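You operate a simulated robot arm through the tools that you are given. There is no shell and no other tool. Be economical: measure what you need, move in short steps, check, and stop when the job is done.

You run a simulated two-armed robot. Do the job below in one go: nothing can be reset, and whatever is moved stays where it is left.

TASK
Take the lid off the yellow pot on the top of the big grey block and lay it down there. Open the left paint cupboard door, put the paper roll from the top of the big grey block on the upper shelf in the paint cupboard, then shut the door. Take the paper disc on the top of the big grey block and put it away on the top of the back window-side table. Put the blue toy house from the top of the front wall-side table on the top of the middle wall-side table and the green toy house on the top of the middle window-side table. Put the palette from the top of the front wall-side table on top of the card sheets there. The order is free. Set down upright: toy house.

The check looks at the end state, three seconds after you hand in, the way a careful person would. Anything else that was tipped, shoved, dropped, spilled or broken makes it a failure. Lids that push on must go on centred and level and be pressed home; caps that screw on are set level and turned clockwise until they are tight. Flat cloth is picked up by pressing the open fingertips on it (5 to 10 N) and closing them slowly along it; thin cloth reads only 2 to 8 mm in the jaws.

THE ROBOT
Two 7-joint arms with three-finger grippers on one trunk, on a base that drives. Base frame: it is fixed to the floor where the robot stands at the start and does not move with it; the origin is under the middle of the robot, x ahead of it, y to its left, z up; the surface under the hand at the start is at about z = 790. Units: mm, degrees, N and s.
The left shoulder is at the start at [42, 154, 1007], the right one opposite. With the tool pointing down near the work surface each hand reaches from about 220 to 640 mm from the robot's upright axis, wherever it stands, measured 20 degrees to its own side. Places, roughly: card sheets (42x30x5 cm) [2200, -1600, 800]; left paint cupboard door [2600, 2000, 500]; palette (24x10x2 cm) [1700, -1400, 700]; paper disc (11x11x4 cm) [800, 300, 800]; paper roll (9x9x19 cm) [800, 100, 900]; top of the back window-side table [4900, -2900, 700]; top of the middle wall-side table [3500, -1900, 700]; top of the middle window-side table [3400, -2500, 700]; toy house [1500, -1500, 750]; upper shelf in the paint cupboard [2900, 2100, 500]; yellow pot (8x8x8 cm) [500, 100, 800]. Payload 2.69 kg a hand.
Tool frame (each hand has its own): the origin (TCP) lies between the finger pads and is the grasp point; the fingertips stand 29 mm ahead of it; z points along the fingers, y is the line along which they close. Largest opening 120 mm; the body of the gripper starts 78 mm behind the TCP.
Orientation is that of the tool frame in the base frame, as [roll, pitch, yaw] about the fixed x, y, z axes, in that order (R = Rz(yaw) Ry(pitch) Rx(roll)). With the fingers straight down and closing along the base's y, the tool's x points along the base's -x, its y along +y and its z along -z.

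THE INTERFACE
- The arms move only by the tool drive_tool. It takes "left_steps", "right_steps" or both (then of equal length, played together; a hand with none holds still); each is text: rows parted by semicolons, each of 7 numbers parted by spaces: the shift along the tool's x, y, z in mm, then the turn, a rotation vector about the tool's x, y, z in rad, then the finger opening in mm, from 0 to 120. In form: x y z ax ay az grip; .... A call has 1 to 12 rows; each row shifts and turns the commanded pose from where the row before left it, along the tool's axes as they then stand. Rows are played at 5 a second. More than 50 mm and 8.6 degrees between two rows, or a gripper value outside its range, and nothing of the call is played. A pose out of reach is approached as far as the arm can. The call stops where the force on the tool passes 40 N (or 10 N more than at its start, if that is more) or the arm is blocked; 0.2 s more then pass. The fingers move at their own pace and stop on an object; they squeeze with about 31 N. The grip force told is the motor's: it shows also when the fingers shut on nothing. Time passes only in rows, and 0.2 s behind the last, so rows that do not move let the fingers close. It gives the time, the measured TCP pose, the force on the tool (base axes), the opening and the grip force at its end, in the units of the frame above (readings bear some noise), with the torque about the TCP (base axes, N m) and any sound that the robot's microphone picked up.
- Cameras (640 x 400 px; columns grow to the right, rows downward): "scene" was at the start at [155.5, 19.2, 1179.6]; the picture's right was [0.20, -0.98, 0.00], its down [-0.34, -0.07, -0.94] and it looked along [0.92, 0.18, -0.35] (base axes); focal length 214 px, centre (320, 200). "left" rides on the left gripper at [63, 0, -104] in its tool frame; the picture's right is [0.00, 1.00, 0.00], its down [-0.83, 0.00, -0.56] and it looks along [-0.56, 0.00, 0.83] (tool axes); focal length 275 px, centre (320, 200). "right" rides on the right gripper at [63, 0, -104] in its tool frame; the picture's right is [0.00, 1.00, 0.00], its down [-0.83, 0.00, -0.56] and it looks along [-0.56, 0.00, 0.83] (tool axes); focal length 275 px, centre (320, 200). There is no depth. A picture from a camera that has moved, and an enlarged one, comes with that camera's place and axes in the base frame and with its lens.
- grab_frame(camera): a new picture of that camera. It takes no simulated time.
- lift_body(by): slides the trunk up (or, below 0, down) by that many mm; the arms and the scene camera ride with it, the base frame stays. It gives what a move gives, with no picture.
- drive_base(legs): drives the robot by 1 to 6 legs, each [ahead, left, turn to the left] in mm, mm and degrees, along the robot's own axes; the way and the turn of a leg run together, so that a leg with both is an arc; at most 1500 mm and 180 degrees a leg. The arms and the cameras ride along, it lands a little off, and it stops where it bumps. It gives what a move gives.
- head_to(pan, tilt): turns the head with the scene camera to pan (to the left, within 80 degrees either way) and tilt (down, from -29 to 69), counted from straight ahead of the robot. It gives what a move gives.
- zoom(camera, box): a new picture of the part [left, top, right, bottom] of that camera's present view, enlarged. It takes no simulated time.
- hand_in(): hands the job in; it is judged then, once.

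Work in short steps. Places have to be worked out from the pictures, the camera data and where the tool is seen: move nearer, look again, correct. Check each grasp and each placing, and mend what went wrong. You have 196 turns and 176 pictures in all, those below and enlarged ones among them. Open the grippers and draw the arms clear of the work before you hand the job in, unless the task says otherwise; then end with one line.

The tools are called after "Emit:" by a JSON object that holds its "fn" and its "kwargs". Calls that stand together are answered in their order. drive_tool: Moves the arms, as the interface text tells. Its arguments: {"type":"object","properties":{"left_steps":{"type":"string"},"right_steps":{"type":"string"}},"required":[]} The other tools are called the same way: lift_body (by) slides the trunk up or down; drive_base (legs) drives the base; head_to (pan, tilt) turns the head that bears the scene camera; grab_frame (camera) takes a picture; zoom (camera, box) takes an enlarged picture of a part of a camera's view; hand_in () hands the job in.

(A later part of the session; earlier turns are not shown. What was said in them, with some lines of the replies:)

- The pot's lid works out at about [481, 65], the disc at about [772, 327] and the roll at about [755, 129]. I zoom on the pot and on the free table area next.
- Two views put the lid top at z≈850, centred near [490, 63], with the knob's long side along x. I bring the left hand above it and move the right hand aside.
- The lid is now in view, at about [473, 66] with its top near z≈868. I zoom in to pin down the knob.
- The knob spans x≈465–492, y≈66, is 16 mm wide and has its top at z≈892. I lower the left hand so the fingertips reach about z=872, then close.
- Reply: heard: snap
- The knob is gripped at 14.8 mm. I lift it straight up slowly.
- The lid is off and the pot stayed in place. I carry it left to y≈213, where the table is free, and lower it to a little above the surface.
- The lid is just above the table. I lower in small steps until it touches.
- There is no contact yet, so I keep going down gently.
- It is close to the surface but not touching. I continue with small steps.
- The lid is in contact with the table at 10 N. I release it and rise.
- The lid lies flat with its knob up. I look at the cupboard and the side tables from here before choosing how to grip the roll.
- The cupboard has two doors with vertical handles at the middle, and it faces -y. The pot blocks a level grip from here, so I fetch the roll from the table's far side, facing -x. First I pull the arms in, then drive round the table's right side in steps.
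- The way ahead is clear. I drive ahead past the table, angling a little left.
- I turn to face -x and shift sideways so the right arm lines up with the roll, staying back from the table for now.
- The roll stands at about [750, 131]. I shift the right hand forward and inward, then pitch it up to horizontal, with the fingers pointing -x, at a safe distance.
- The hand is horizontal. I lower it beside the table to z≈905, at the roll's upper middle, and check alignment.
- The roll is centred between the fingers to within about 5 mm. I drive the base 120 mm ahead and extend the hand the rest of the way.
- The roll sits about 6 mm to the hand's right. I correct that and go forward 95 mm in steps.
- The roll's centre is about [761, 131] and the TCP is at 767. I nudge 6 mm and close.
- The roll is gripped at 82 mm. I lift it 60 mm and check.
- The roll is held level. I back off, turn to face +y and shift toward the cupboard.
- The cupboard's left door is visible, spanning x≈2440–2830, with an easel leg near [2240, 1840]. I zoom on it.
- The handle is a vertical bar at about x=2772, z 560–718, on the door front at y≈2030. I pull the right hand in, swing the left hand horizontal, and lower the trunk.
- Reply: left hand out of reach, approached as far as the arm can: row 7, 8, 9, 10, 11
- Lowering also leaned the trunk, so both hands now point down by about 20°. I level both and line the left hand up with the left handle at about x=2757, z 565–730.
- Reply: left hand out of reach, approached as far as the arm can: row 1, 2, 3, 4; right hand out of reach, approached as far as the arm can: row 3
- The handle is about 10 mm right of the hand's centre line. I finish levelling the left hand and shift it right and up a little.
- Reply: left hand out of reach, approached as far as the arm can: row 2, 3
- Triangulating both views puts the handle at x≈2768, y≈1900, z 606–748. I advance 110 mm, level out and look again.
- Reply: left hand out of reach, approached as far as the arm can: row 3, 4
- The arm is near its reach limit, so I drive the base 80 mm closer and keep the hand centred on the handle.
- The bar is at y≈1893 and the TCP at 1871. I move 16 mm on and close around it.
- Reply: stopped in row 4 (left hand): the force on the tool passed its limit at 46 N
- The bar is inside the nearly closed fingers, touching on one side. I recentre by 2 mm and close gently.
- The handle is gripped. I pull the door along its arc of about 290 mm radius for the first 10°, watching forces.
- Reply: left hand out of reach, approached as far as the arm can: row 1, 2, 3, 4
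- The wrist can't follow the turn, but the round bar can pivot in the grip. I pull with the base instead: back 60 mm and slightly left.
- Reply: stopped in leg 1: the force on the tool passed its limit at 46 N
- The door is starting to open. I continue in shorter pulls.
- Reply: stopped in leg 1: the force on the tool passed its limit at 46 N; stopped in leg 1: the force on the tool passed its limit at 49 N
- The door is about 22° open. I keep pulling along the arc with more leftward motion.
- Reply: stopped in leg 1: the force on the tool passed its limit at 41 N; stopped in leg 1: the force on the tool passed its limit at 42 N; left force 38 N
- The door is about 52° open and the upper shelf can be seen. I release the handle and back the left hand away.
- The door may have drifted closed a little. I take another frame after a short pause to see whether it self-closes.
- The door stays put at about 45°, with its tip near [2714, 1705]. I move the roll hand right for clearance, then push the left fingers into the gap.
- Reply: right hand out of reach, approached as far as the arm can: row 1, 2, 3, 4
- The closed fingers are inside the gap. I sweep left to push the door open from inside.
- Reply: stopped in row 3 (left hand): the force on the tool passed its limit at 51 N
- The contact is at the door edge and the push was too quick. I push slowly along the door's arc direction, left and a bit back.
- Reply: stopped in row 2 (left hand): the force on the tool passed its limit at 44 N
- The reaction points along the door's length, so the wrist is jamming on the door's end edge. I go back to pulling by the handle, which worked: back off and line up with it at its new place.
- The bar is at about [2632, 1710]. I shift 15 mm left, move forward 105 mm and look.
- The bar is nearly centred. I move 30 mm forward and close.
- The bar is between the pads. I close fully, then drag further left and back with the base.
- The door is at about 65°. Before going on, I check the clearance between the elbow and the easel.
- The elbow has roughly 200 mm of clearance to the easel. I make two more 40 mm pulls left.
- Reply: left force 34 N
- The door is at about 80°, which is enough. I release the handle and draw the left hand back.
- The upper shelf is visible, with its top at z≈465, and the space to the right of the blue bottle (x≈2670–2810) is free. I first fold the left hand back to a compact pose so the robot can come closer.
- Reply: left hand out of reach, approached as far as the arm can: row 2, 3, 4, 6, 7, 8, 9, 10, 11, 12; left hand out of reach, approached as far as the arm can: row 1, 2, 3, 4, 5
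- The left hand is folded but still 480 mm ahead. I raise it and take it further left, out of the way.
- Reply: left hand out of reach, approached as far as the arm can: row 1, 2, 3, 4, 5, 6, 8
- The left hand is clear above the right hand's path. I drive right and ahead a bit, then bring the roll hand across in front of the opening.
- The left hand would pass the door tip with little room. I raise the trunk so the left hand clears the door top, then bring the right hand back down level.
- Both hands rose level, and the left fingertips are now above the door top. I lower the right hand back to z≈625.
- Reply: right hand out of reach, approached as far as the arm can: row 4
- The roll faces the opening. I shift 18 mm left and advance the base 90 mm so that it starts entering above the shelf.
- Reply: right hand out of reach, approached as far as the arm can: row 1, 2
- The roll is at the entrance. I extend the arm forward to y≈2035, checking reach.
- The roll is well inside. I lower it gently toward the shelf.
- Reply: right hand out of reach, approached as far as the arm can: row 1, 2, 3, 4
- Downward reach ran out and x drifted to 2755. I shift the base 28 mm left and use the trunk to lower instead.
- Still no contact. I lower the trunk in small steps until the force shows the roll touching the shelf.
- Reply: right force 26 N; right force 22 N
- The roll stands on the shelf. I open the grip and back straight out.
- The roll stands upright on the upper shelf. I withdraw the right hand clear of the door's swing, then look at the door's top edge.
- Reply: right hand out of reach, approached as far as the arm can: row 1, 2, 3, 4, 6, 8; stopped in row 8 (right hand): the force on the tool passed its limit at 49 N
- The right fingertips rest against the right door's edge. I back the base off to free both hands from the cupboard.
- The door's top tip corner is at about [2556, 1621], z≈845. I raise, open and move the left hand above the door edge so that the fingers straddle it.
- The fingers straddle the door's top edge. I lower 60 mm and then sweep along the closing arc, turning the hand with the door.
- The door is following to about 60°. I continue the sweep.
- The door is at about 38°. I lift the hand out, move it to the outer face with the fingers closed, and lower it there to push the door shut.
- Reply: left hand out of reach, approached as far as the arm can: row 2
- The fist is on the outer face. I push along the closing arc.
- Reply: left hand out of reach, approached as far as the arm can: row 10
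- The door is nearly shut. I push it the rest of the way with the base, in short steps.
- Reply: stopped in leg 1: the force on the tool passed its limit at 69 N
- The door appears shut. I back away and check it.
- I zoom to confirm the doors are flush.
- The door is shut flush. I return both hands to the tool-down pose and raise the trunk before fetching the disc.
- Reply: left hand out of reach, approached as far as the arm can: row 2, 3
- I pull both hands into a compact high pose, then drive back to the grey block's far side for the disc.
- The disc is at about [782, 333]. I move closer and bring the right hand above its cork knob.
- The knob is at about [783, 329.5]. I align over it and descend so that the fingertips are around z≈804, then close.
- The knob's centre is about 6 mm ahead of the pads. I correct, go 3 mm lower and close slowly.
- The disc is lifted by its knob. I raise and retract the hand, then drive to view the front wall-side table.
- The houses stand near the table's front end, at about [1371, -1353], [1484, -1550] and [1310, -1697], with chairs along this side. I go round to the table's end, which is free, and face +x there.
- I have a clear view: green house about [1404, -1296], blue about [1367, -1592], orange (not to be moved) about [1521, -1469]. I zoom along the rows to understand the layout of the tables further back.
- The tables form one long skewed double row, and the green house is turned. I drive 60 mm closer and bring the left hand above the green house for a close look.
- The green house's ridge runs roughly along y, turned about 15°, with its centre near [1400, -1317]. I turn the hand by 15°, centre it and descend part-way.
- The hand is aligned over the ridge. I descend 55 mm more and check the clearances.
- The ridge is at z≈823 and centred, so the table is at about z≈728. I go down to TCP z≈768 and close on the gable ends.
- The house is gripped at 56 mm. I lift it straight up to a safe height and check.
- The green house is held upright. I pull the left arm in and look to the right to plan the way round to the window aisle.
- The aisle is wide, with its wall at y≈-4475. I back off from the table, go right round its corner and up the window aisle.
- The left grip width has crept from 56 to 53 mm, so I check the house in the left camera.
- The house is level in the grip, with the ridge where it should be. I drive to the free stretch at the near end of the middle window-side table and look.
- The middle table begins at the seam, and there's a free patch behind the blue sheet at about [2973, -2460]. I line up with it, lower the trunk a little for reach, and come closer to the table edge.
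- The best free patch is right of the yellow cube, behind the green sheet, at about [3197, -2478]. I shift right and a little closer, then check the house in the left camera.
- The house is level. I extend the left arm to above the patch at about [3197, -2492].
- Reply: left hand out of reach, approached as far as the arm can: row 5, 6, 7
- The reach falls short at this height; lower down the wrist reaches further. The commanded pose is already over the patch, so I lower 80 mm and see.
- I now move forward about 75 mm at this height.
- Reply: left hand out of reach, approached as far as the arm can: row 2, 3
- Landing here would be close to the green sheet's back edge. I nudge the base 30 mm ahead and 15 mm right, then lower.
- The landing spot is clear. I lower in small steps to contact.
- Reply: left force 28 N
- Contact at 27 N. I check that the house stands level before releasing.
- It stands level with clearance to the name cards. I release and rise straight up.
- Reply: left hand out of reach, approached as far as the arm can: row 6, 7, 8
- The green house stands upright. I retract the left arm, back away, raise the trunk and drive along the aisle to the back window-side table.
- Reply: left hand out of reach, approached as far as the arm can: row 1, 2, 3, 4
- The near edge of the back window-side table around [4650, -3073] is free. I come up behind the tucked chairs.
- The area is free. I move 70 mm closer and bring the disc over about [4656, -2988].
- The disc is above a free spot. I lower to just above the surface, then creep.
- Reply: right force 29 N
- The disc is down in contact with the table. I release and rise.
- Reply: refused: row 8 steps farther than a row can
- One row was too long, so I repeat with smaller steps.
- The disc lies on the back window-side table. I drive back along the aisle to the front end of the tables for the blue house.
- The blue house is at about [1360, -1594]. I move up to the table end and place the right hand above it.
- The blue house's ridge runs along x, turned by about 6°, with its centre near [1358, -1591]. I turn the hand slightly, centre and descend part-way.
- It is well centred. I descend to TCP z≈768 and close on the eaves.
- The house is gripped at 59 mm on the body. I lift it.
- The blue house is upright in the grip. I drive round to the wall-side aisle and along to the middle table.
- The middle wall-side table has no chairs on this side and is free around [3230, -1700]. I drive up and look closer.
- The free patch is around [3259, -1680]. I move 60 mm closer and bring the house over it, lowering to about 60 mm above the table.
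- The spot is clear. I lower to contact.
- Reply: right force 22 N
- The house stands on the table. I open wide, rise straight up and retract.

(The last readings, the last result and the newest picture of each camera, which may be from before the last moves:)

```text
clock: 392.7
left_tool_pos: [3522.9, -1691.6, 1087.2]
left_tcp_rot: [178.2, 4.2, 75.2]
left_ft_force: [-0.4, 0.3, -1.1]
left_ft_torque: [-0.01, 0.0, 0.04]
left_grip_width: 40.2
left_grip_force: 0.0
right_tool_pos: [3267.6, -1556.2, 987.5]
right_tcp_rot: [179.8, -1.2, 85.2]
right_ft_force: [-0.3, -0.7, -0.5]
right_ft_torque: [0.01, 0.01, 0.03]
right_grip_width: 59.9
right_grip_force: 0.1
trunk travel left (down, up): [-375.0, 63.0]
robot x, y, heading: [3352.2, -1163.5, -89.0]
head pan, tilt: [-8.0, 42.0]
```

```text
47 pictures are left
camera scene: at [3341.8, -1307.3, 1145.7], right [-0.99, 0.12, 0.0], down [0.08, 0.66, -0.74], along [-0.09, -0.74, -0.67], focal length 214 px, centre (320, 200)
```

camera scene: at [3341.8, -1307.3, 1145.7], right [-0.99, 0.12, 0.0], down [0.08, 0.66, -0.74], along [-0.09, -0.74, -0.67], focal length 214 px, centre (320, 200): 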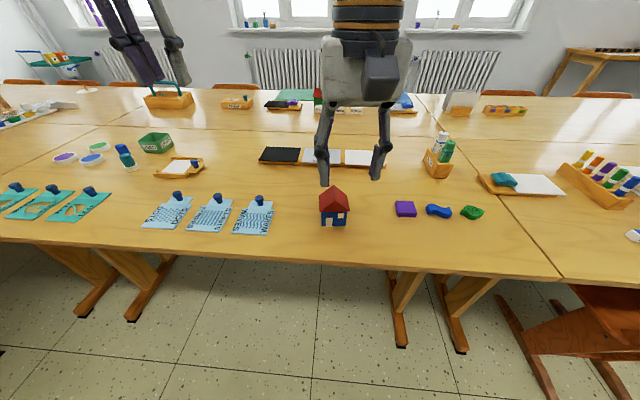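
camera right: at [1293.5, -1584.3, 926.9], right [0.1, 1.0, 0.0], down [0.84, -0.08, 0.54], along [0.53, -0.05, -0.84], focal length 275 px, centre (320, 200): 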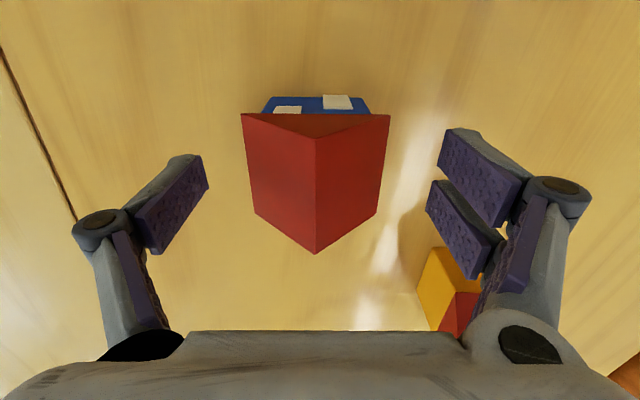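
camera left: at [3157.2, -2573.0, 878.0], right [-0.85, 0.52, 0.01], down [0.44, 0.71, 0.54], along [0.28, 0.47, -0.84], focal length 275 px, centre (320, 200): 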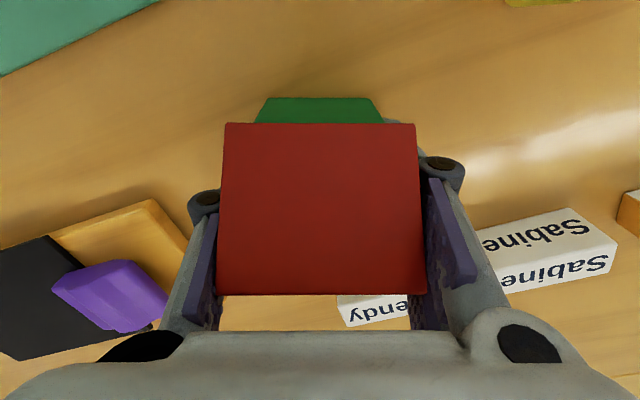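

The blue house is placed. Next is the palette: I back off and move along the aisle to view the front table, its chairs and the card sheets.

Emit:
{"fn": "drive_base", "kwargs": {"legs": [[-480, 0, 0], [0, -1100, -1]]}}

Emit:
{"fn": "head_to", "kwargs": {"pan": 0, "tilt": 40}}

Emit:
{"fn": "grab_frame", "kwargs": {"camera": "scene"}}

```text
clock: 403.9
left_tool_pos: [2402.7, -1223.4, 1087.0]
left_tcp_rot: [178.3, 4.1, 74.0]
left_ft_force: [0.4, 0.2, -0.1]
left_ft_torque: [-0.03, 0.02, 0.02]
left_grip_width: 40.2
left_grip_force: 0.0
right_tool_pos: [2149.8, -1084.2, 986.0]
right_tcp_rot: [179.8, -1.4, 84.1]
right_ft_force: [0.2, 0.2, -0.8]
right_ft_torque: [0.01, 0.01, -0.01]
right_grip_width: 59.9
right_grip_force: 0.1
trunk travel left (down, up): [-375.0, 63.0]
robot x, y, heading: [2242.5, -693.4, -90.0]
head pan, tilt: [-8.0, 42.0]
```

```text
clock: 404.6
left_tool_pos: [2402.5, -1224.9, 1087.3]
left_tcp_rot: [178.3, 4.0, 74.2]
left_ft_force: [-0.2, -0.6, -0.1]
left_ft_torque: [0.01, -0.05, 0.0]
left_grip_width: 40.1
left_grip_force: 0.1
right_tool_pos: [2149.7, -1085.5, 986.5]
right_tcp_rot: [179.8, -1.4, 84.0]
right_ft_force: [-0.5, 0.0, 0.1]
right_ft_torque: [0.01, -0.01, 0.03]
right_grip_width: 60.0
right_grip_force: 0.0
trunk travel left (down, up): [-375.0, 63.0]
robot x, y, heading: [2237.0, -687.7, -90.1]
head pan, tilt: [0.0, 40.0]
```

```text
46 pictures are left
camera scene: at [2240.3, -838.6, 1148.5], right [-1.0, 0.0, 0.0], down [0.0, 0.64, -0.77], along [0.0, -0.77, -0.64], focal length 214 px, centre (320, 200)
```

scene: 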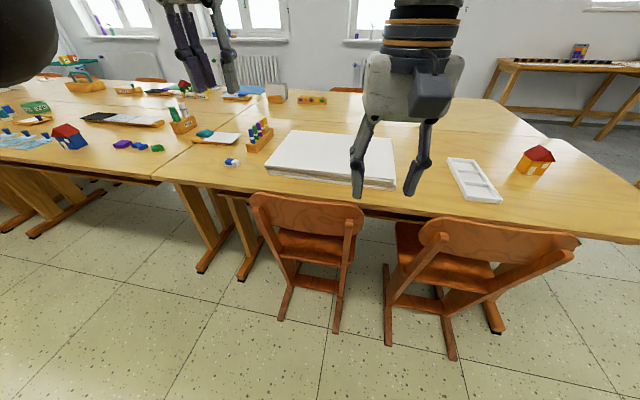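

The palette's centre is at about [1732, -1422], its long side about 15° off y. The sheets' top spans x 1980–2400, y -1360 to -1720. I stand behind the chair by the palette and bring the right hand above it.

Emit:
{"fn": "drive_base", "kwargs": {"legs": [[0, -350, 0], [135, 0, 0]]}}

Emit:
{"fn": "drive_tool", "kwargs": {"right_steps": "-40 0 10 0 0 0.08 115;-40 0 10 0 0 0.08 115;-40 0 20 0 0 0 115;-35 0 20 0 0 0 115;0 0 20 0 0 0 115;0 0 0 0 0 0 115"}}

Emit:
{"fn": "grab_frame", "kwargs": {"camera": "right"}}

Emit:
{"fn": "grab_frame", "kwargs": {"camera": "scene"}}

```text
clock: 408.8
left_tool_pos: [2055.1, -1358.6, 1087.0]
left_tcp_rot: [178.4, 4.0, 74.3]
left_ft_force: [0.6, -0.3, -0.2]
left_ft_torque: [0.02, -0.01, -0.02]
left_grip_width: 40.1
left_grip_force: 0.0
right_tool_pos: [1803.4, -1219.8, 986.4]
right_tcp_rot: [179.8, -1.5, 84.2]
right_ft_force: [-0.1, -0.3, -0.3]
right_ft_torque: [0.04, 0.03, -0.03]
right_grip_width: 60.3
right_grip_force: 0.1
trunk travel left (down, up): [-375.0, 63.0]
robot x, y, heading: [1891.8, -825.0, -90.0]
head pan, tilt: [0.0, 40.0]
```

```text
clock: 410.2
left_tool_pos: [2055.3, -1357.2, 1087.0]
left_tcp_rot: [178.2, 4.0, 74.2]
left_ft_force: [0.2, 0.4, -0.1]
left_ft_torque: [0.0, 0.02, -0.03]
left_grip_width: 40.1
left_grip_force: 0.1
right_tool_pos: [1775.1, -1368.2, 902.3]
right_tcp_rot: [179.9, -1.4, 75.1]
right_ft_force: [0.4, 0.0, 0.1]
right_ft_torque: [0.0, -0.02, 0.01]
right_grip_width: 114.8
right_grip_force: 0.0
trunk travel left (down, up): [-375.0, 63.0]
robot x, y, heading: [1894.5, -827.5, -90.1]
head pan, tilt: [0.0, 40.0]
```

```text
45 pictures are left
camera right: at [1789.6, -1308.1, 1009.2], right [0.97, -0.25, 0.0], down [-0.21, -0.82, 0.54], along [-0.14, -0.52, -0.84], focal length 275 px, centre (320, 200)
```

right: 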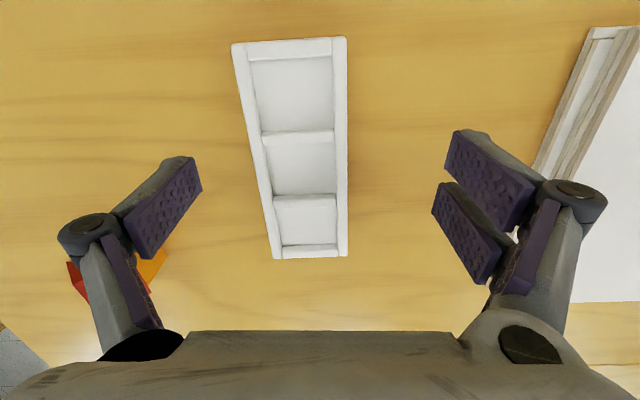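

```text
44 pictures are left
camera scene: at [1893.1, -973.8, 1148.6], right [-1.0, 0.0, 0.0], down [0.0, 0.64, -0.77], along [0.0, -0.77, -0.64], focal length 214 px, centre (320, 200)
```

scene: 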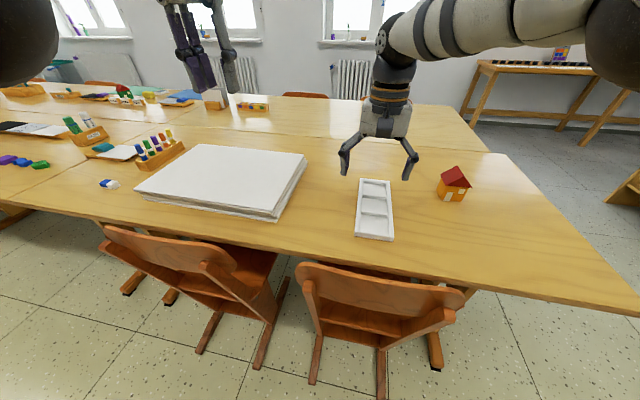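

The palette's centre works out at [1736, -1432], at 11.7° off y and about 98 mm wide. I fine-tune the yaw, centre over it at about y=-1422 and lower part-way.

Emit:
{"fn": "drive_tool", "kwargs": {"right_steps": "-20 -9 0 0 0 -0.056 119;-20 -8 10 0 0 0 119;-18 -8 20 0 0 0 119;0 0 25 0 0 0 119;0 0 25 0 0 0 119;0 0 0 0 0 0 119"}}

Emit:
{"fn": "grab_frame", "kwargs": {"camera": "right"}}

```text
clock: 411.6
left_tool_pos: [2055.3, -1358.2, 1086.3]
left_tcp_rot: [178.2, 4.1, 74.4]
left_ft_force: [0.3, -0.1, 0.5]
left_ft_torque: [-0.02, 0.04, 0.01]
left_grip_width: 39.9
left_grip_force: 0.0
right_tool_pos: [1737.8, -1415.0, 820.3]
right_tcp_rot: [179.8, -1.3, 78.2]
right_ft_force: [0.4, 0.0, 0.2]
right_ft_torque: [0.01, 0.02, 0.01]
right_grip_width: 119.1
right_grip_force: 0.1
right hand out of reach, approached as far as the arm can: row 3
trunk travel left (down, up): [-375.0, 63.0]
robot x, y, heading: [1891.9, -821.5, -89.9]
head pan, tilt: [0.0, 40.0]
```

```text
43 pictures are left
camera right: at [1748.8, -1355.7, 927.0], right [0.98, -0.2, 0.0], down [-0.17, -0.83, 0.54], along [-0.1, -0.53, -0.84], focal length 275 px, centre (320, 200)
```

right: 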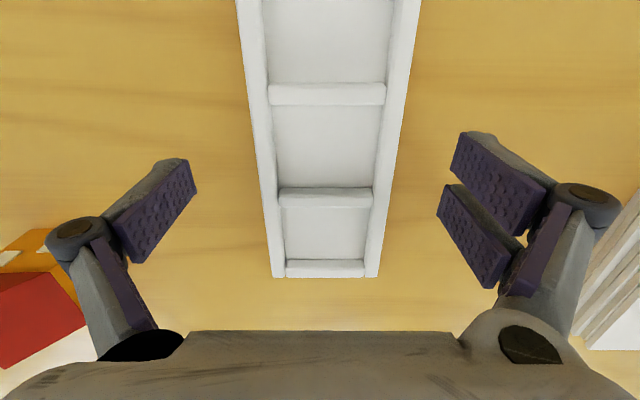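

The palette is centred apart from 5 mm, with the TCP over the middle compartment. I correct, descend to TCP z≈763 and close.

Emit:
{"fn": "drive_tool", "kwargs": {"right_steps": "0 5 20 0 0 0 119;0 0 20 0 0 0 119;0 0 12 0 0 0 119;0 0 5 0 0 0 119;0 0 0 0 0 0 119"}}

Emit:
{"fn": "grab_frame", "kwargs": {"camera": "right"}}

Emit:
{"fn": "zoom", "kwargs": {"camera": "scene", "box": [300, 100, 500, 260]}}

```text
clock: 412.8
left_tool_pos: [2056.2, -1357.7, 1086.3]
left_tcp_rot: [178.3, 4.0, 74.3]
left_ft_force: [0.0, 0.5, -0.9]
left_ft_torque: [-0.02, -0.04, 0.01]
left_grip_width: 40.1
left_grip_force: 0.1
right_tool_pos: [1742.9, -1415.4, 763.5]
right_tcp_rot: [179.9, -1.4, 78.3]
right_ft_force: [1.2, 0.2, 0.3]
right_ft_torque: [0.01, 0.01, -0.02]
right_grip_width: 119.3
right_grip_force: 0.1
trunk travel left (down, up): [-375.0, 63.0]
robot x, y, heading: [1890.2, -824.6, -90.0]
head pan, tilt: [0.0, 40.0]
```

```text
42 pictures are left
camera right: at [1753.1, -1354.8, 870.0], right [0.98, -0.2, 0.0], down [-0.17, -0.83, 0.54], along [-0.1, -0.53, -0.84], focal length 275 px, centre (320, 200)
```

right: 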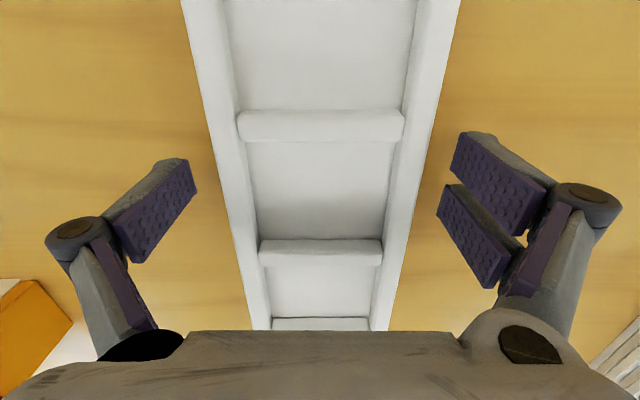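

```text
2.50 times, centred on (400, 180) of scene
camera zoom: at [1893.1, -973.8, 1148.6], right [-1.0, 0.0, 0.0], down [0.0, 0.64, -0.77], along [0.0, -0.77, -0.64], focal length 536 px, centre (120, 250)
```

zoom: 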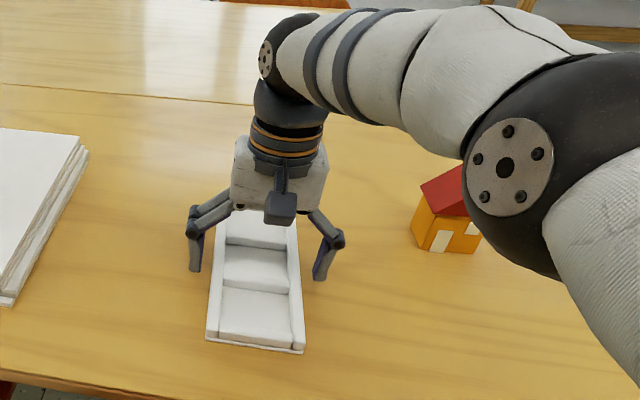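

The fingers straddle the palette low down. I close slowly and lift.

Emit:
{"fn": "drive_tool", "kwargs": {"right_steps": "0 0 1 0 0 0 110;0 0 0 0 0 0 104;0 0 0 0 0 0 98;0 0 0 0 0 0 92;0 0 0 0 0 0 80;0 0 0 0 0 0 80;0 0 -4 0 0 0 80;0 0 -10 0 0 0 80;0 0 0 0 0 0 80"}}

Emit:
{"fn": "zoom", "kwargs": {"camera": "scene", "box": [300, 100, 500, 260]}}

```text
clock: 414.8
left_tool_pos: [2056.1, -1358.0, 1086.5]
left_tcp_rot: [178.1, 3.9, 74.3]
left_ft_force: [0.5, 1.8, -0.1]
left_ft_torque: [0.01, 0.02, 0.03]
left_grip_width: 39.7
left_grip_force: 0.0
right_tool_pos: [1743.0, -1415.2, 777.6]
right_tcp_rot: [179.9, -1.4, 78.4]
right_ft_force: [-0.3, -0.1, -0.5]
right_ft_torque: [0.02, -0.04, 0.01]
right_grip_width: 93.8
right_grip_force: 30.9
trunk travel left (down, up): [-375.0, 63.0]
robot x, y, heading: [1892.6, -822.5, -89.7]
head pan, tilt: [0.0, 40.0]
```

```text
2.50 times, centred on (400, 180) of scene
camera zoom: at [1893.1, -973.9, 1148.5], right [-1.0, 0.0, 0.0], down [0.0, 0.64, -0.77], along [0.0, -0.77, -0.64], focal length 536 px, centre (120, 250)
```

zoom: 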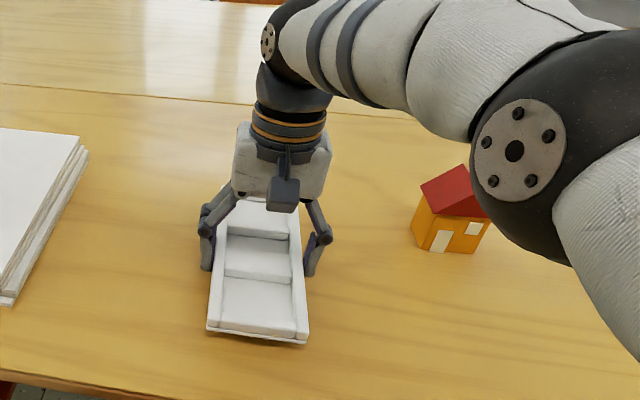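

The palette is held level. I raise it and shift the base left and ahead so that the palette comes over the card sheets.

Emit:
{"fn": "drive_tool", "kwargs": {"right_steps": "0 0 -30 0 0 0 80;0 0 -40 0 0 0 80;0 0 -40 0 0 0 80;0 0 0 0 0 0 80"}}

Emit:
{"fn": "drive_base", "kwargs": {"legs": [[0, 455, 0], [90, 0, 0]]}}

Emit:
{"fn": "grab_frame", "kwargs": {"camera": "scene"}}

```text
clock: 415.8
left_tool_pos: [2055.5, -1358.3, 1087.9]
left_tcp_rot: [178.2, 4.0, 74.3]
left_ft_force: [-0.3, -0.4, -0.3]
left_ft_torque: [-0.03, 0.0, 0.0]
left_grip_width: 40.0
left_grip_force: 0.1
right_tool_pos: [1741.5, -1412.1, 887.2]
right_tcp_rot: [180.0, -1.3, 78.4]
right_ft_force: [-0.3, -0.5, -0.9]
right_ft_torque: [0.01, -0.01, -0.02]
right_grip_width: 93.9
right_grip_force: 31.3
right hand out of reach, approached as far as the arm can: row 3
trunk travel left (down, up): [-375.0, 63.0]
robot x, y, heading: [1891.8, -824.5, -90.0]
head pan, tilt: [0.0, 40.0]
```

```text
clock: 420.5
left_tool_pos: [2514.7, -1445.7, 1085.7]
left_tcp_rot: [178.3, 4.0, 74.6]
left_ft_force: [0.0, -0.2, 0.1]
left_ft_torque: [0.04, 0.02, -0.03]
left_grip_width: 39.8
left_grip_force: 0.1
right_tool_pos: [2199.1, -1500.8, 886.4]
right_tcp_rot: [179.9, -1.3, 78.7]
right_ft_force: [0.0, -0.5, -1.7]
right_ft_torque: [0.05, 0.03, 0.01]
right_grip_width: 93.9
right_grip_force: 30.9
trunk travel left (down, up): [-375.0, 63.0]
robot x, y, heading: [2343.8, -910.7, -89.8]
head pan, tilt: [0.0, 40.0]
```

```text
39 pictures are left
camera scene: at [2348.2, -1062.7, 1148.4], right [-1.0, -0.01, 0.0], down [0.0, 0.64, -0.77], along [0.0, -0.77, -0.64], focal length 214 px, centre (320, 200)
```

scene: 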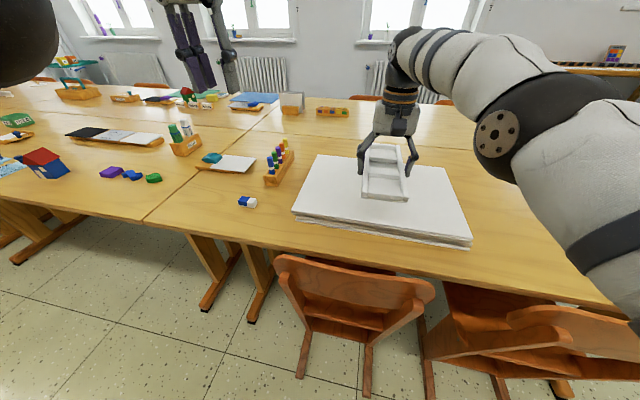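

The palette would overhang the near edge by a few mm here; it should go about 45 mm further in. I lower the trunk 50 mm, which leans forward, and extend the arm.

Emit:
{"fn": "lift_body", "kwargs": {"by": -50}}

Emit:
{"fn": "drive_tool", "kwargs": {"right_steps": "-15 2 0 0 0 0 80;-15 2 0 0 0 0 80;-15 2 0 0 0 0 80;0 0 0 0 0 0 80"}}

Emit:
{"fn": "zoom", "kwargs": {"camera": "scene", "box": [270, 100, 500, 280]}}

```text
clock: 421.4
left_tool_pos: [2512.4, -1443.9, 1035.5]
left_tcp_rot: [178.2, 4.1, 74.8]
left_ft_force: [0.0, 0.8, 0.6]
left_ft_torque: [-0.03, 0.03, 0.03]
left_grip_width: 40.1
left_grip_force: 0.1
right_tool_pos: [2201.2, -1501.1, 837.5]
right_tcp_rot: [179.9, -1.4, 78.7]
right_ft_force: [-0.6, 0.0, -0.9]
right_ft_torque: [0.0, 0.0, 0.01]
right_grip_width: 94.0
right_grip_force: 30.6
trunk travel left (down, up): [-325.0, 113.0]
robot x, y, heading: [2343.0, -911.4, -89.8]
head pan, tilt: [0.0, 40.0]
```

```text
clock: 422.4
left_tool_pos: [2513.8, -1445.3, 1036.4]
left_tcp_rot: [178.2, 3.9, 74.7]
left_ft_force: [0.2, 0.1, -0.2]
left_ft_torque: [0.0, 0.02, -0.01]
left_grip_width: 39.9
left_grip_force: 0.1
right_tool_pos: [2194.6, -1515.3, 834.6]
right_tcp_rot: [180.0, -1.5, 78.8]
right_ft_force: [0.4, 0.0, -1.2]
right_ft_torque: [0.04, 0.01, 0.01]
right_grip_width: 94.0
right_grip_force: 31.6
right hand out of reach, approached as far as the arm can: row 2, 3
trunk travel left (down, up): [-325.0, 113.0]
robot x, y, heading: [2346.4, -910.9, -89.8]
head pan, tilt: [0.0, 40.0]
```

```text
2.22 times, centred on (385, 190) of scene
camera zoom: at [2348.5, -1084.3, 1091.1], right [-1.0, -0.01, 0.0], down [0.0, 0.64, -0.77], along [0.0, -0.77, -0.64], focal length 477 px, centre (176, 222)
```

zoom: 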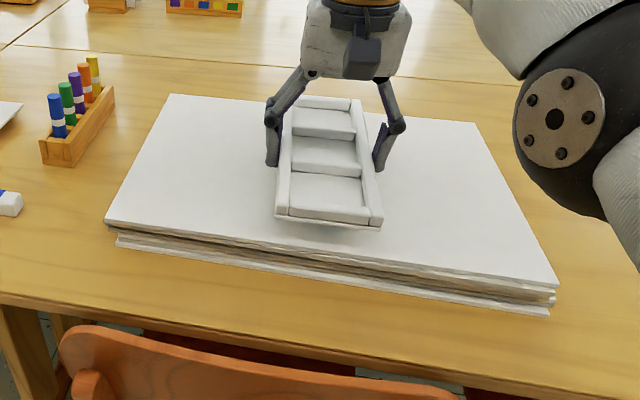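

It should go about 25 mm further in. The base still has about 50 mm of room to the chair, so I nudge it 25 mm ahead and lower.

Emit:
{"fn": "drive_base", "kwargs": {"legs": [[25, 0, 0]]}}

Emit:
{"fn": "drive_tool", "kwargs": {"right_steps": "0 0 6 0 0 0 80;0 0 5 0 0 0 80;0 0 4 0 0 0 80;0 0 4 0 0 0 80;0 0 0 0 0 0 80"}}

Emit:
{"fn": "zoom", "kwargs": {"camera": "scene", "box": [270, 100, 500, 280]}}

```text
clock: 423.2
left_tool_pos: [2513.7, -1471.1, 1036.5]
left_tcp_rot: [178.3, 3.9, 74.6]
left_ft_force: [0.7, -1.2, 0.2]
left_ft_torque: [0.03, -0.01, -0.02]
left_grip_width: 40.1
left_grip_force: 0.0
right_tool_pos: [2194.8, -1542.5, 833.0]
right_tcp_rot: [180.0, -1.4, 78.8]
right_ft_force: [-0.4, 0.0, -2.1]
right_ft_torque: [0.11, 0.0, 0.01]
right_grip_width: 93.5
right_grip_force: 30.6
trunk travel left (down, up): [-325.0, 113.0]
robot x, y, heading: [2348.2, -941.9, -89.7]
head pan, tilt: [0.0, 40.0]
```

```text
clock: 424.4
left_tool_pos: [2513.2, -1469.7, 1036.8]
left_tcp_rot: [178.2, 4.0, 74.7]
left_ft_force: [-0.6, -0.2, 0.7]
left_ft_torque: [-0.02, 0.0, -0.02]
left_grip_width: 40.1
left_grip_force: 0.1
right_tool_pos: [2194.7, -1541.9, 814.5]
right_tcp_rot: [180.0, -1.4, 78.7]
right_ft_force: [-0.1, -0.5, -1.2]
right_ft_torque: [0.02, -0.03, -0.03]
right_grip_width: 94.0
right_grip_force: 31.7
trunk travel left (down, up): [-325.0, 113.0]
robot x, y, heading: [2348.4, -941.5, -89.6]
head pan, tilt: [0.0, 40.0]
```

```text
2.22 times, centred on (385, 190) of scene
camera zoom: at [2348.6, -1109.9, 1091.0], right [-1.0, -0.01, 0.0], down [0.0, 0.64, -0.77], along [0.0, -0.77, -0.64], focal length 477 px, centre (176, 222)
```

zoom: 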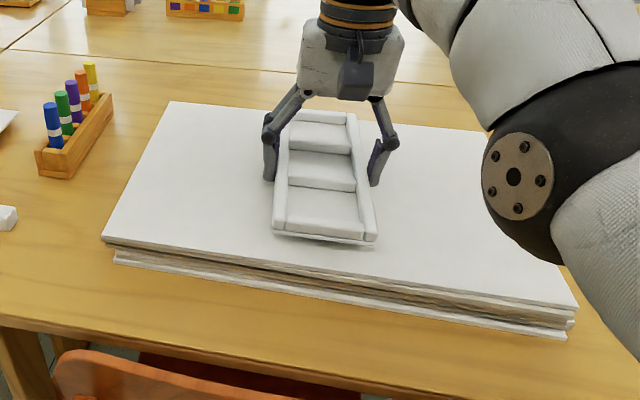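

The palette is now well inside the sheets. I creep down to contact.

Emit:
{"fn": "drive_tool", "kwargs": {"right_steps": "0 0 3 0 0 0 80;0 0 3 0 0 0 80;0 0 2 0 0 0 80;0 0 0 0 0 0 80"}}

```text
clock: 425.4
left_tool_pos: [2513.1, -1470.7, 1037.1]
left_tcp_rot: [178.2, 3.9, 74.7]
left_ft_force: [-0.2, -0.1, 0.6]
left_ft_torque: [0.03, 0.03, 0.02]
left_grip_width: 39.9
left_grip_force: 0.1
right_tool_pos: [2194.6, -1542.7, 808.4]
right_tcp_rot: [180.0, -1.6, 78.7]
right_ft_force: [1.0, -0.5, -0.3]
right_ft_torque: [0.02, -0.02, 0.0]
right_grip_width: 93.7
right_grip_force: 31.4
trunk travel left (down, up): [-325.0, 113.0]
robot x, y, heading: [2350.2, -940.5, -89.7]
head pan, tilt: [0.0, 40.0]
```

There is no contact yet, so I continue in small steps.

Emit:
{"fn": "drive_tool", "kwargs": {"right_steps": "0 0 2 0 0 0 80;0 0 2 0 0 0 80;0 0 2 0 0 0 80;0 0 0 0 0 0 80"}}

Emit:
{"fn": "zoom", "kwargs": {"camera": "scene", "box": [320, 120, 460, 230]}}

```text
clock: 426.4
left_tool_pos: [2514.9, -1468.3, 1038.3]
left_tcp_rot: [178.3, 4.1, 74.7]
left_ft_force: [0.7, 0.1, 0.9]
left_ft_torque: [-0.01, -0.04, 0.0]
left_grip_width: 40.1
left_grip_force: 0.1
right_tool_pos: [2195.3, -1542.5, 804.9]
right_tcp_rot: [179.9, -1.0, 78.7]
right_ft_force: [-2.6, 0.4, 24.3]
right_ft_torque: [0.6, 0.82, 0.1]
right_grip_width: 93.9
right_grip_force: 31.2
right hand out of reach, approached as far as the arm can: row 2
trunk travel left (down, up): [-325.0, 113.0]
robot x, y, heading: [2347.0, -938.2, -89.7]
head pan, tilt: [0.0, 40.0]
```

```text
3.64 times, centred on (390, 175) of scene
camera zoom: at [2348.8, -1108.1, 1091.6], right [-1.0, -0.01, 0.0], down [0.0, 0.64, -0.77], along [0.0, -0.77, -0.64], focal length 780 px, centre (66, 291)
```

zoom: 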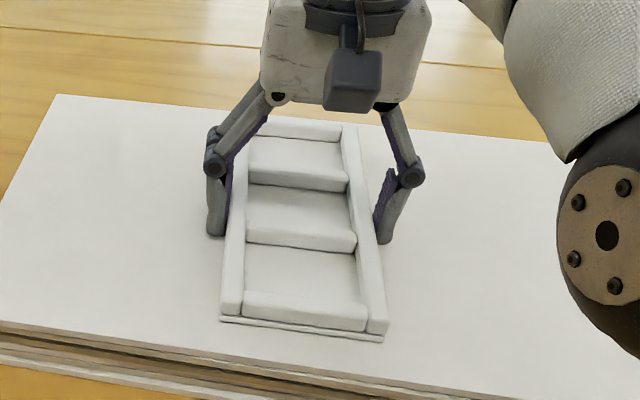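

Contact at 24 N. I ease up, open and rise straight up.

Emit:
{"fn": "drive_tool", "kwargs": {"right_steps": "0 0 -2 0 0 0 96;0 0 0 0 0 0 106;0 0 0 0 0 0 116;0 0 0 0 0 0 116;0 0 -15 0 0 0 116;0 0 -25 0 0 0 116;0 0 -35 0 0 0 116;0 0 -40 0 0 0 116;0 0 0 0 0 0 116"}}

Emit:
{"fn": "grab_frame", "kwargs": {"camera": "scene"}}

```text
clock: 428.4
left_tool_pos: [2514.5, -1470.5, 1038.0]
left_tcp_rot: [178.2, 4.0, 74.7]
left_ft_force: [-0.5, 0.3, 0.7]
left_ft_torque: [-0.01, -0.04, 0.01]
left_grip_width: 40.1
left_grip_force: 0.1
right_tool_pos: [2197.4, -1519.8, 914.7]
right_tcp_rot: [179.9, -1.4, 78.8]
right_ft_force: [-0.2, -1.0, -0.3]
right_ft_torque: [-0.06, -0.03, -0.02]
right_grip_width: 116.3
right_grip_force: 0.1
right hand out of reach, approached as far as the arm can: row 6, 7, 8
trunk travel left (down, up): [-325.0, 113.0]
robot x, y, heading: [2341.3, -941.7, -89.6]
head pan, tilt: [0.0, 40.0]
```

```text
35 pictures are left
camera scene: at [2348.6, -1110.1, 1091.0], right [-1.0, -0.01, 0.0], down [0.0, 0.64, -0.77], along [0.0, -0.77, -0.64], focal length 214 px, centre (320, 200)
```

scene: 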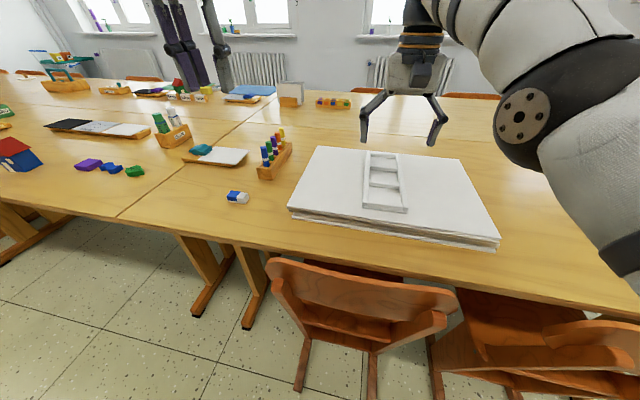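

The palette rests on the card sheets. I back away, pull the right arm in and take a last look over the table, the block and the cupboard.

Emit:
{"fn": "drive_base", "kwargs": {"legs": [[-500, 0, 0]]}}

Emit:
{"fn": "drive_tool", "kwargs": {"right_steps": "40 0 -10 0 0 0 80;40 0 -10 0 0 0 60;40 0 -10 0 0 0 60;40 0 -10 0 0 0 60;0 0 0 0 0 0 60"}}

Emit:
{"fn": "head_to", "kwargs": {"pan": 0, "tilt": 30}}

Emit:
{"fn": "grab_frame", "kwargs": {"camera": "scene"}}

Emit:
{"fn": "drive_base", "kwargs": {"legs": [[0, 0, -120]]}}

Emit:
{"fn": "grab_frame", "kwargs": {"camera": "scene"}}

```text
clock: 431.4
left_tool_pos: [2510.2, -960.9, 1037.1]
left_tcp_rot: [178.2, 4.0, 74.4]
left_ft_force: [0.3, 0.4, 0.1]
left_ft_torque: [-0.02, 0.0, 0.01]
left_grip_width: 40.1
left_grip_force: 0.0
right_tool_pos: [2192.5, -1009.6, 914.2]
right_tcp_rot: [179.8, -1.4, 78.5]
right_ft_force: [-0.3, 0.2, 0.0]
right_ft_torque: [-0.02, -0.01, 0.03]
right_grip_width: 116.2
right_grip_force: 0.0
trunk travel left (down, up): [-325.0, 113.0]
robot x, y, heading: [2341.3, -431.3, -89.7]
head pan, tilt: [0.0, 40.0]
```

```text
clock: 432.6
left_tool_pos: [2509.5, -961.6, 1036.0]
left_tcp_rot: [178.2, 4.1, 74.4]
left_ft_force: [-0.4, 0.2, -0.8]
left_ft_torque: [0.02, -0.02, -0.03]
left_grip_width: 39.7
left_grip_force: 0.0
right_tool_pos: [2227.9, -980.5, 969.1]
right_tcp_rot: [179.9, -1.5, 78.4]
right_ft_force: [-0.2, 0.4, -0.1]
right_ft_torque: [0.04, -0.01, 0.01]
right_grip_width: 59.9
right_grip_force: 0.0
right hand out of reach, approached as far as the arm can: row 1, 2, 3, 4
trunk travel left (down, up): [-325.0, 113.0]
robot x, y, heading: [2344.3, -430.4, -89.9]
head pan, tilt: [0.0, 40.0]
```

```text
clock: 433.3
left_tool_pos: [2508.7, -961.7, 1036.8]
left_tcp_rot: [178.2, 3.9, 74.5]
left_ft_force: [0.5, 0.4, 0.5]
left_ft_torque: [-0.01, 0.02, -0.01]
left_grip_width: 39.9
left_grip_force: 0.1
right_tool_pos: [2228.5, -979.3, 968.9]
right_tcp_rot: [-179.9, -1.5, 78.4]
right_ft_force: [-0.1, 0.1, -0.6]
right_ft_torque: [0.01, 0.0, -0.02]
right_grip_width: 59.8
right_grip_force: 0.1
trunk travel left (down, up): [-325.0, 113.0]
robot x, y, heading: [2343.1, -432.0, -89.9]
head pan, tilt: [0.0, 30.0]
```

```text
34 pictures are left
camera scene: at [2345.7, -606.4, 1106.4], right [-1.0, 0.0, 0.0], down [0.0, 0.5, -0.87], along [0.0, -0.87, -0.5], focal length 214 px, centre (320, 200)
```

scene: 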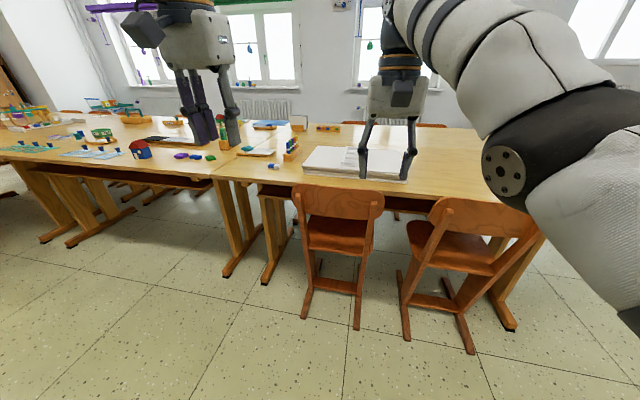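

```text
clock: 438.7
left_tool_pos: [1804.2, -299.3, 1037.5]
left_tcp_rot: [178.3, 4.0, -46.4]
left_ft_force: [0.5, 0.6, -0.2]
left_ft_torque: [0.02, -0.01, -0.03]
left_grip_width: 40.0
left_grip_force: 0.0
right_tool_pos: [1932.7, -49.6, 968.8]
right_tcp_rot: [-179.9, -1.5, -42.4]
right_ft_force: [-1.0, 0.1, -0.1]
right_ft_torque: [0.01, 0.0, -0.01]
right_grip_width: 60.0
right_grip_force: 0.2
trunk travel left (down, up): [-325.0, 113.0]
robot x, y, heading: [2343.2, -430.3, 149.2]
head pan, tilt: [0.0, 30.0]
```

```text
33 pictures are left
camera scene: at [2193.5, -339.2, 1106.4], right [0.51, 0.86, 0.0], down [0.43, -0.26, -0.87], along [-0.74, 0.44, -0.5], focal length 214 px, centre (320, 200)
```

scene: 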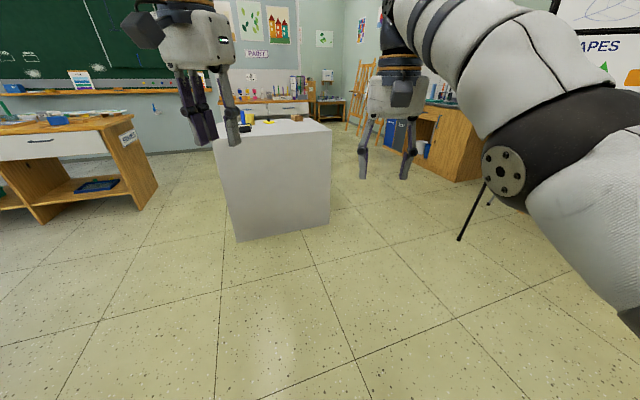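

The block looks undisturbed. One last check that the cupboard door stayed shut.

Emit:
{"fn": "zoom", "kwargs": {"camera": "scene", "box": [200, 90, 340, 180]}}

Emit:
{"fn": "drive_base", "kwargs": {"legs": [[0, 0, -75]]}}

Emit:
{"fn": "grab_frame", "kwargs": {"camera": "scene"}}

```text
4.44 times, centred on (270, 135) of scene
camera zoom: at [2193.5, -339.2, 1106.4], right [0.51, 0.86, 0.0], down [0.43, -0.26, -0.87], along [-0.74, 0.44, -0.5], focal length 953 px, centre (542, 489)
```

zoom: 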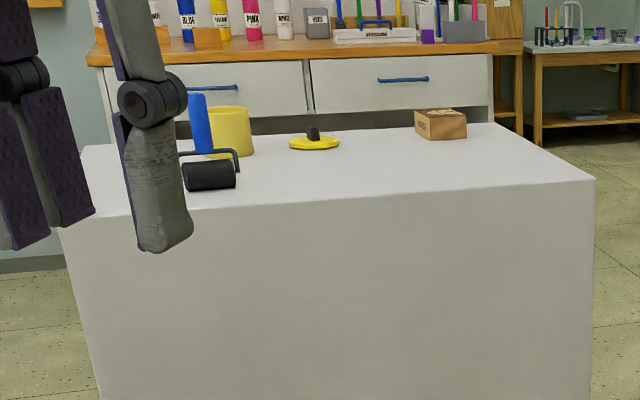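

```text
clock: 442.4
left_tool_pos: [2336.6, 126.6, 1037.1]
left_tcp_rot: [178.2, 4.0, -121.8]
left_ft_force: [-0.8, -0.1, 0.2]
left_ft_torque: [-0.02, -0.01, 0.02]
left_grip_width: 40.1
left_grip_force: 0.0
right_tool_pos: [2611.7, 63.4, 969.0]
right_tcp_rot: [-180.0, -1.5, -117.9]
right_ft_force: [0.5, 0.8, 0.2]
right_ft_torque: [0.0, -0.02, -0.02]
right_grip_width: 59.9
right_grip_force: 0.1
trunk travel left (down, up): [-325.0, 113.0]
robot x, y, heading: [2349.5, -431.9, 74.0]
head pan, tilt: [0.0, 30.0]
```

```text
31 pictures are left
camera scene: at [2394.7, -259.9, 1106.4], right [0.96, -0.28, 0.0], down [-0.14, -0.48, -0.87], along [0.24, 0.83, -0.5], focal length 214 px, centre (320, 200)
```

scene: 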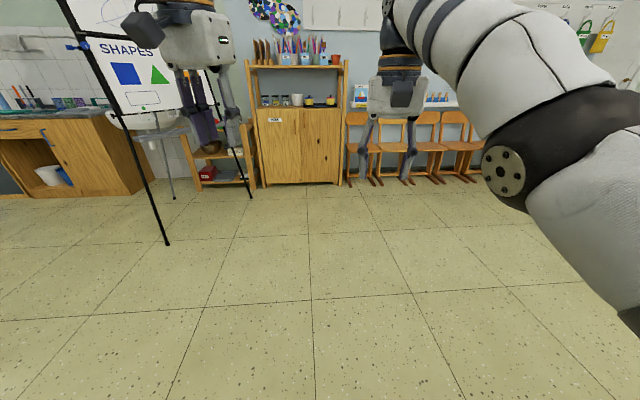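

The cupboard is shut, everything is in its place, and both grippers are open and clear. I hand in.

Emit:
{"fn": "hand_in", "kwargs": {}}

```text
The job is handed in.
```

The whole job is done and handed in: the pot lid is off, the paper roll is shelved with the cupboard door shut, and the disc, both toy houses (upright) and the palette are in their places.
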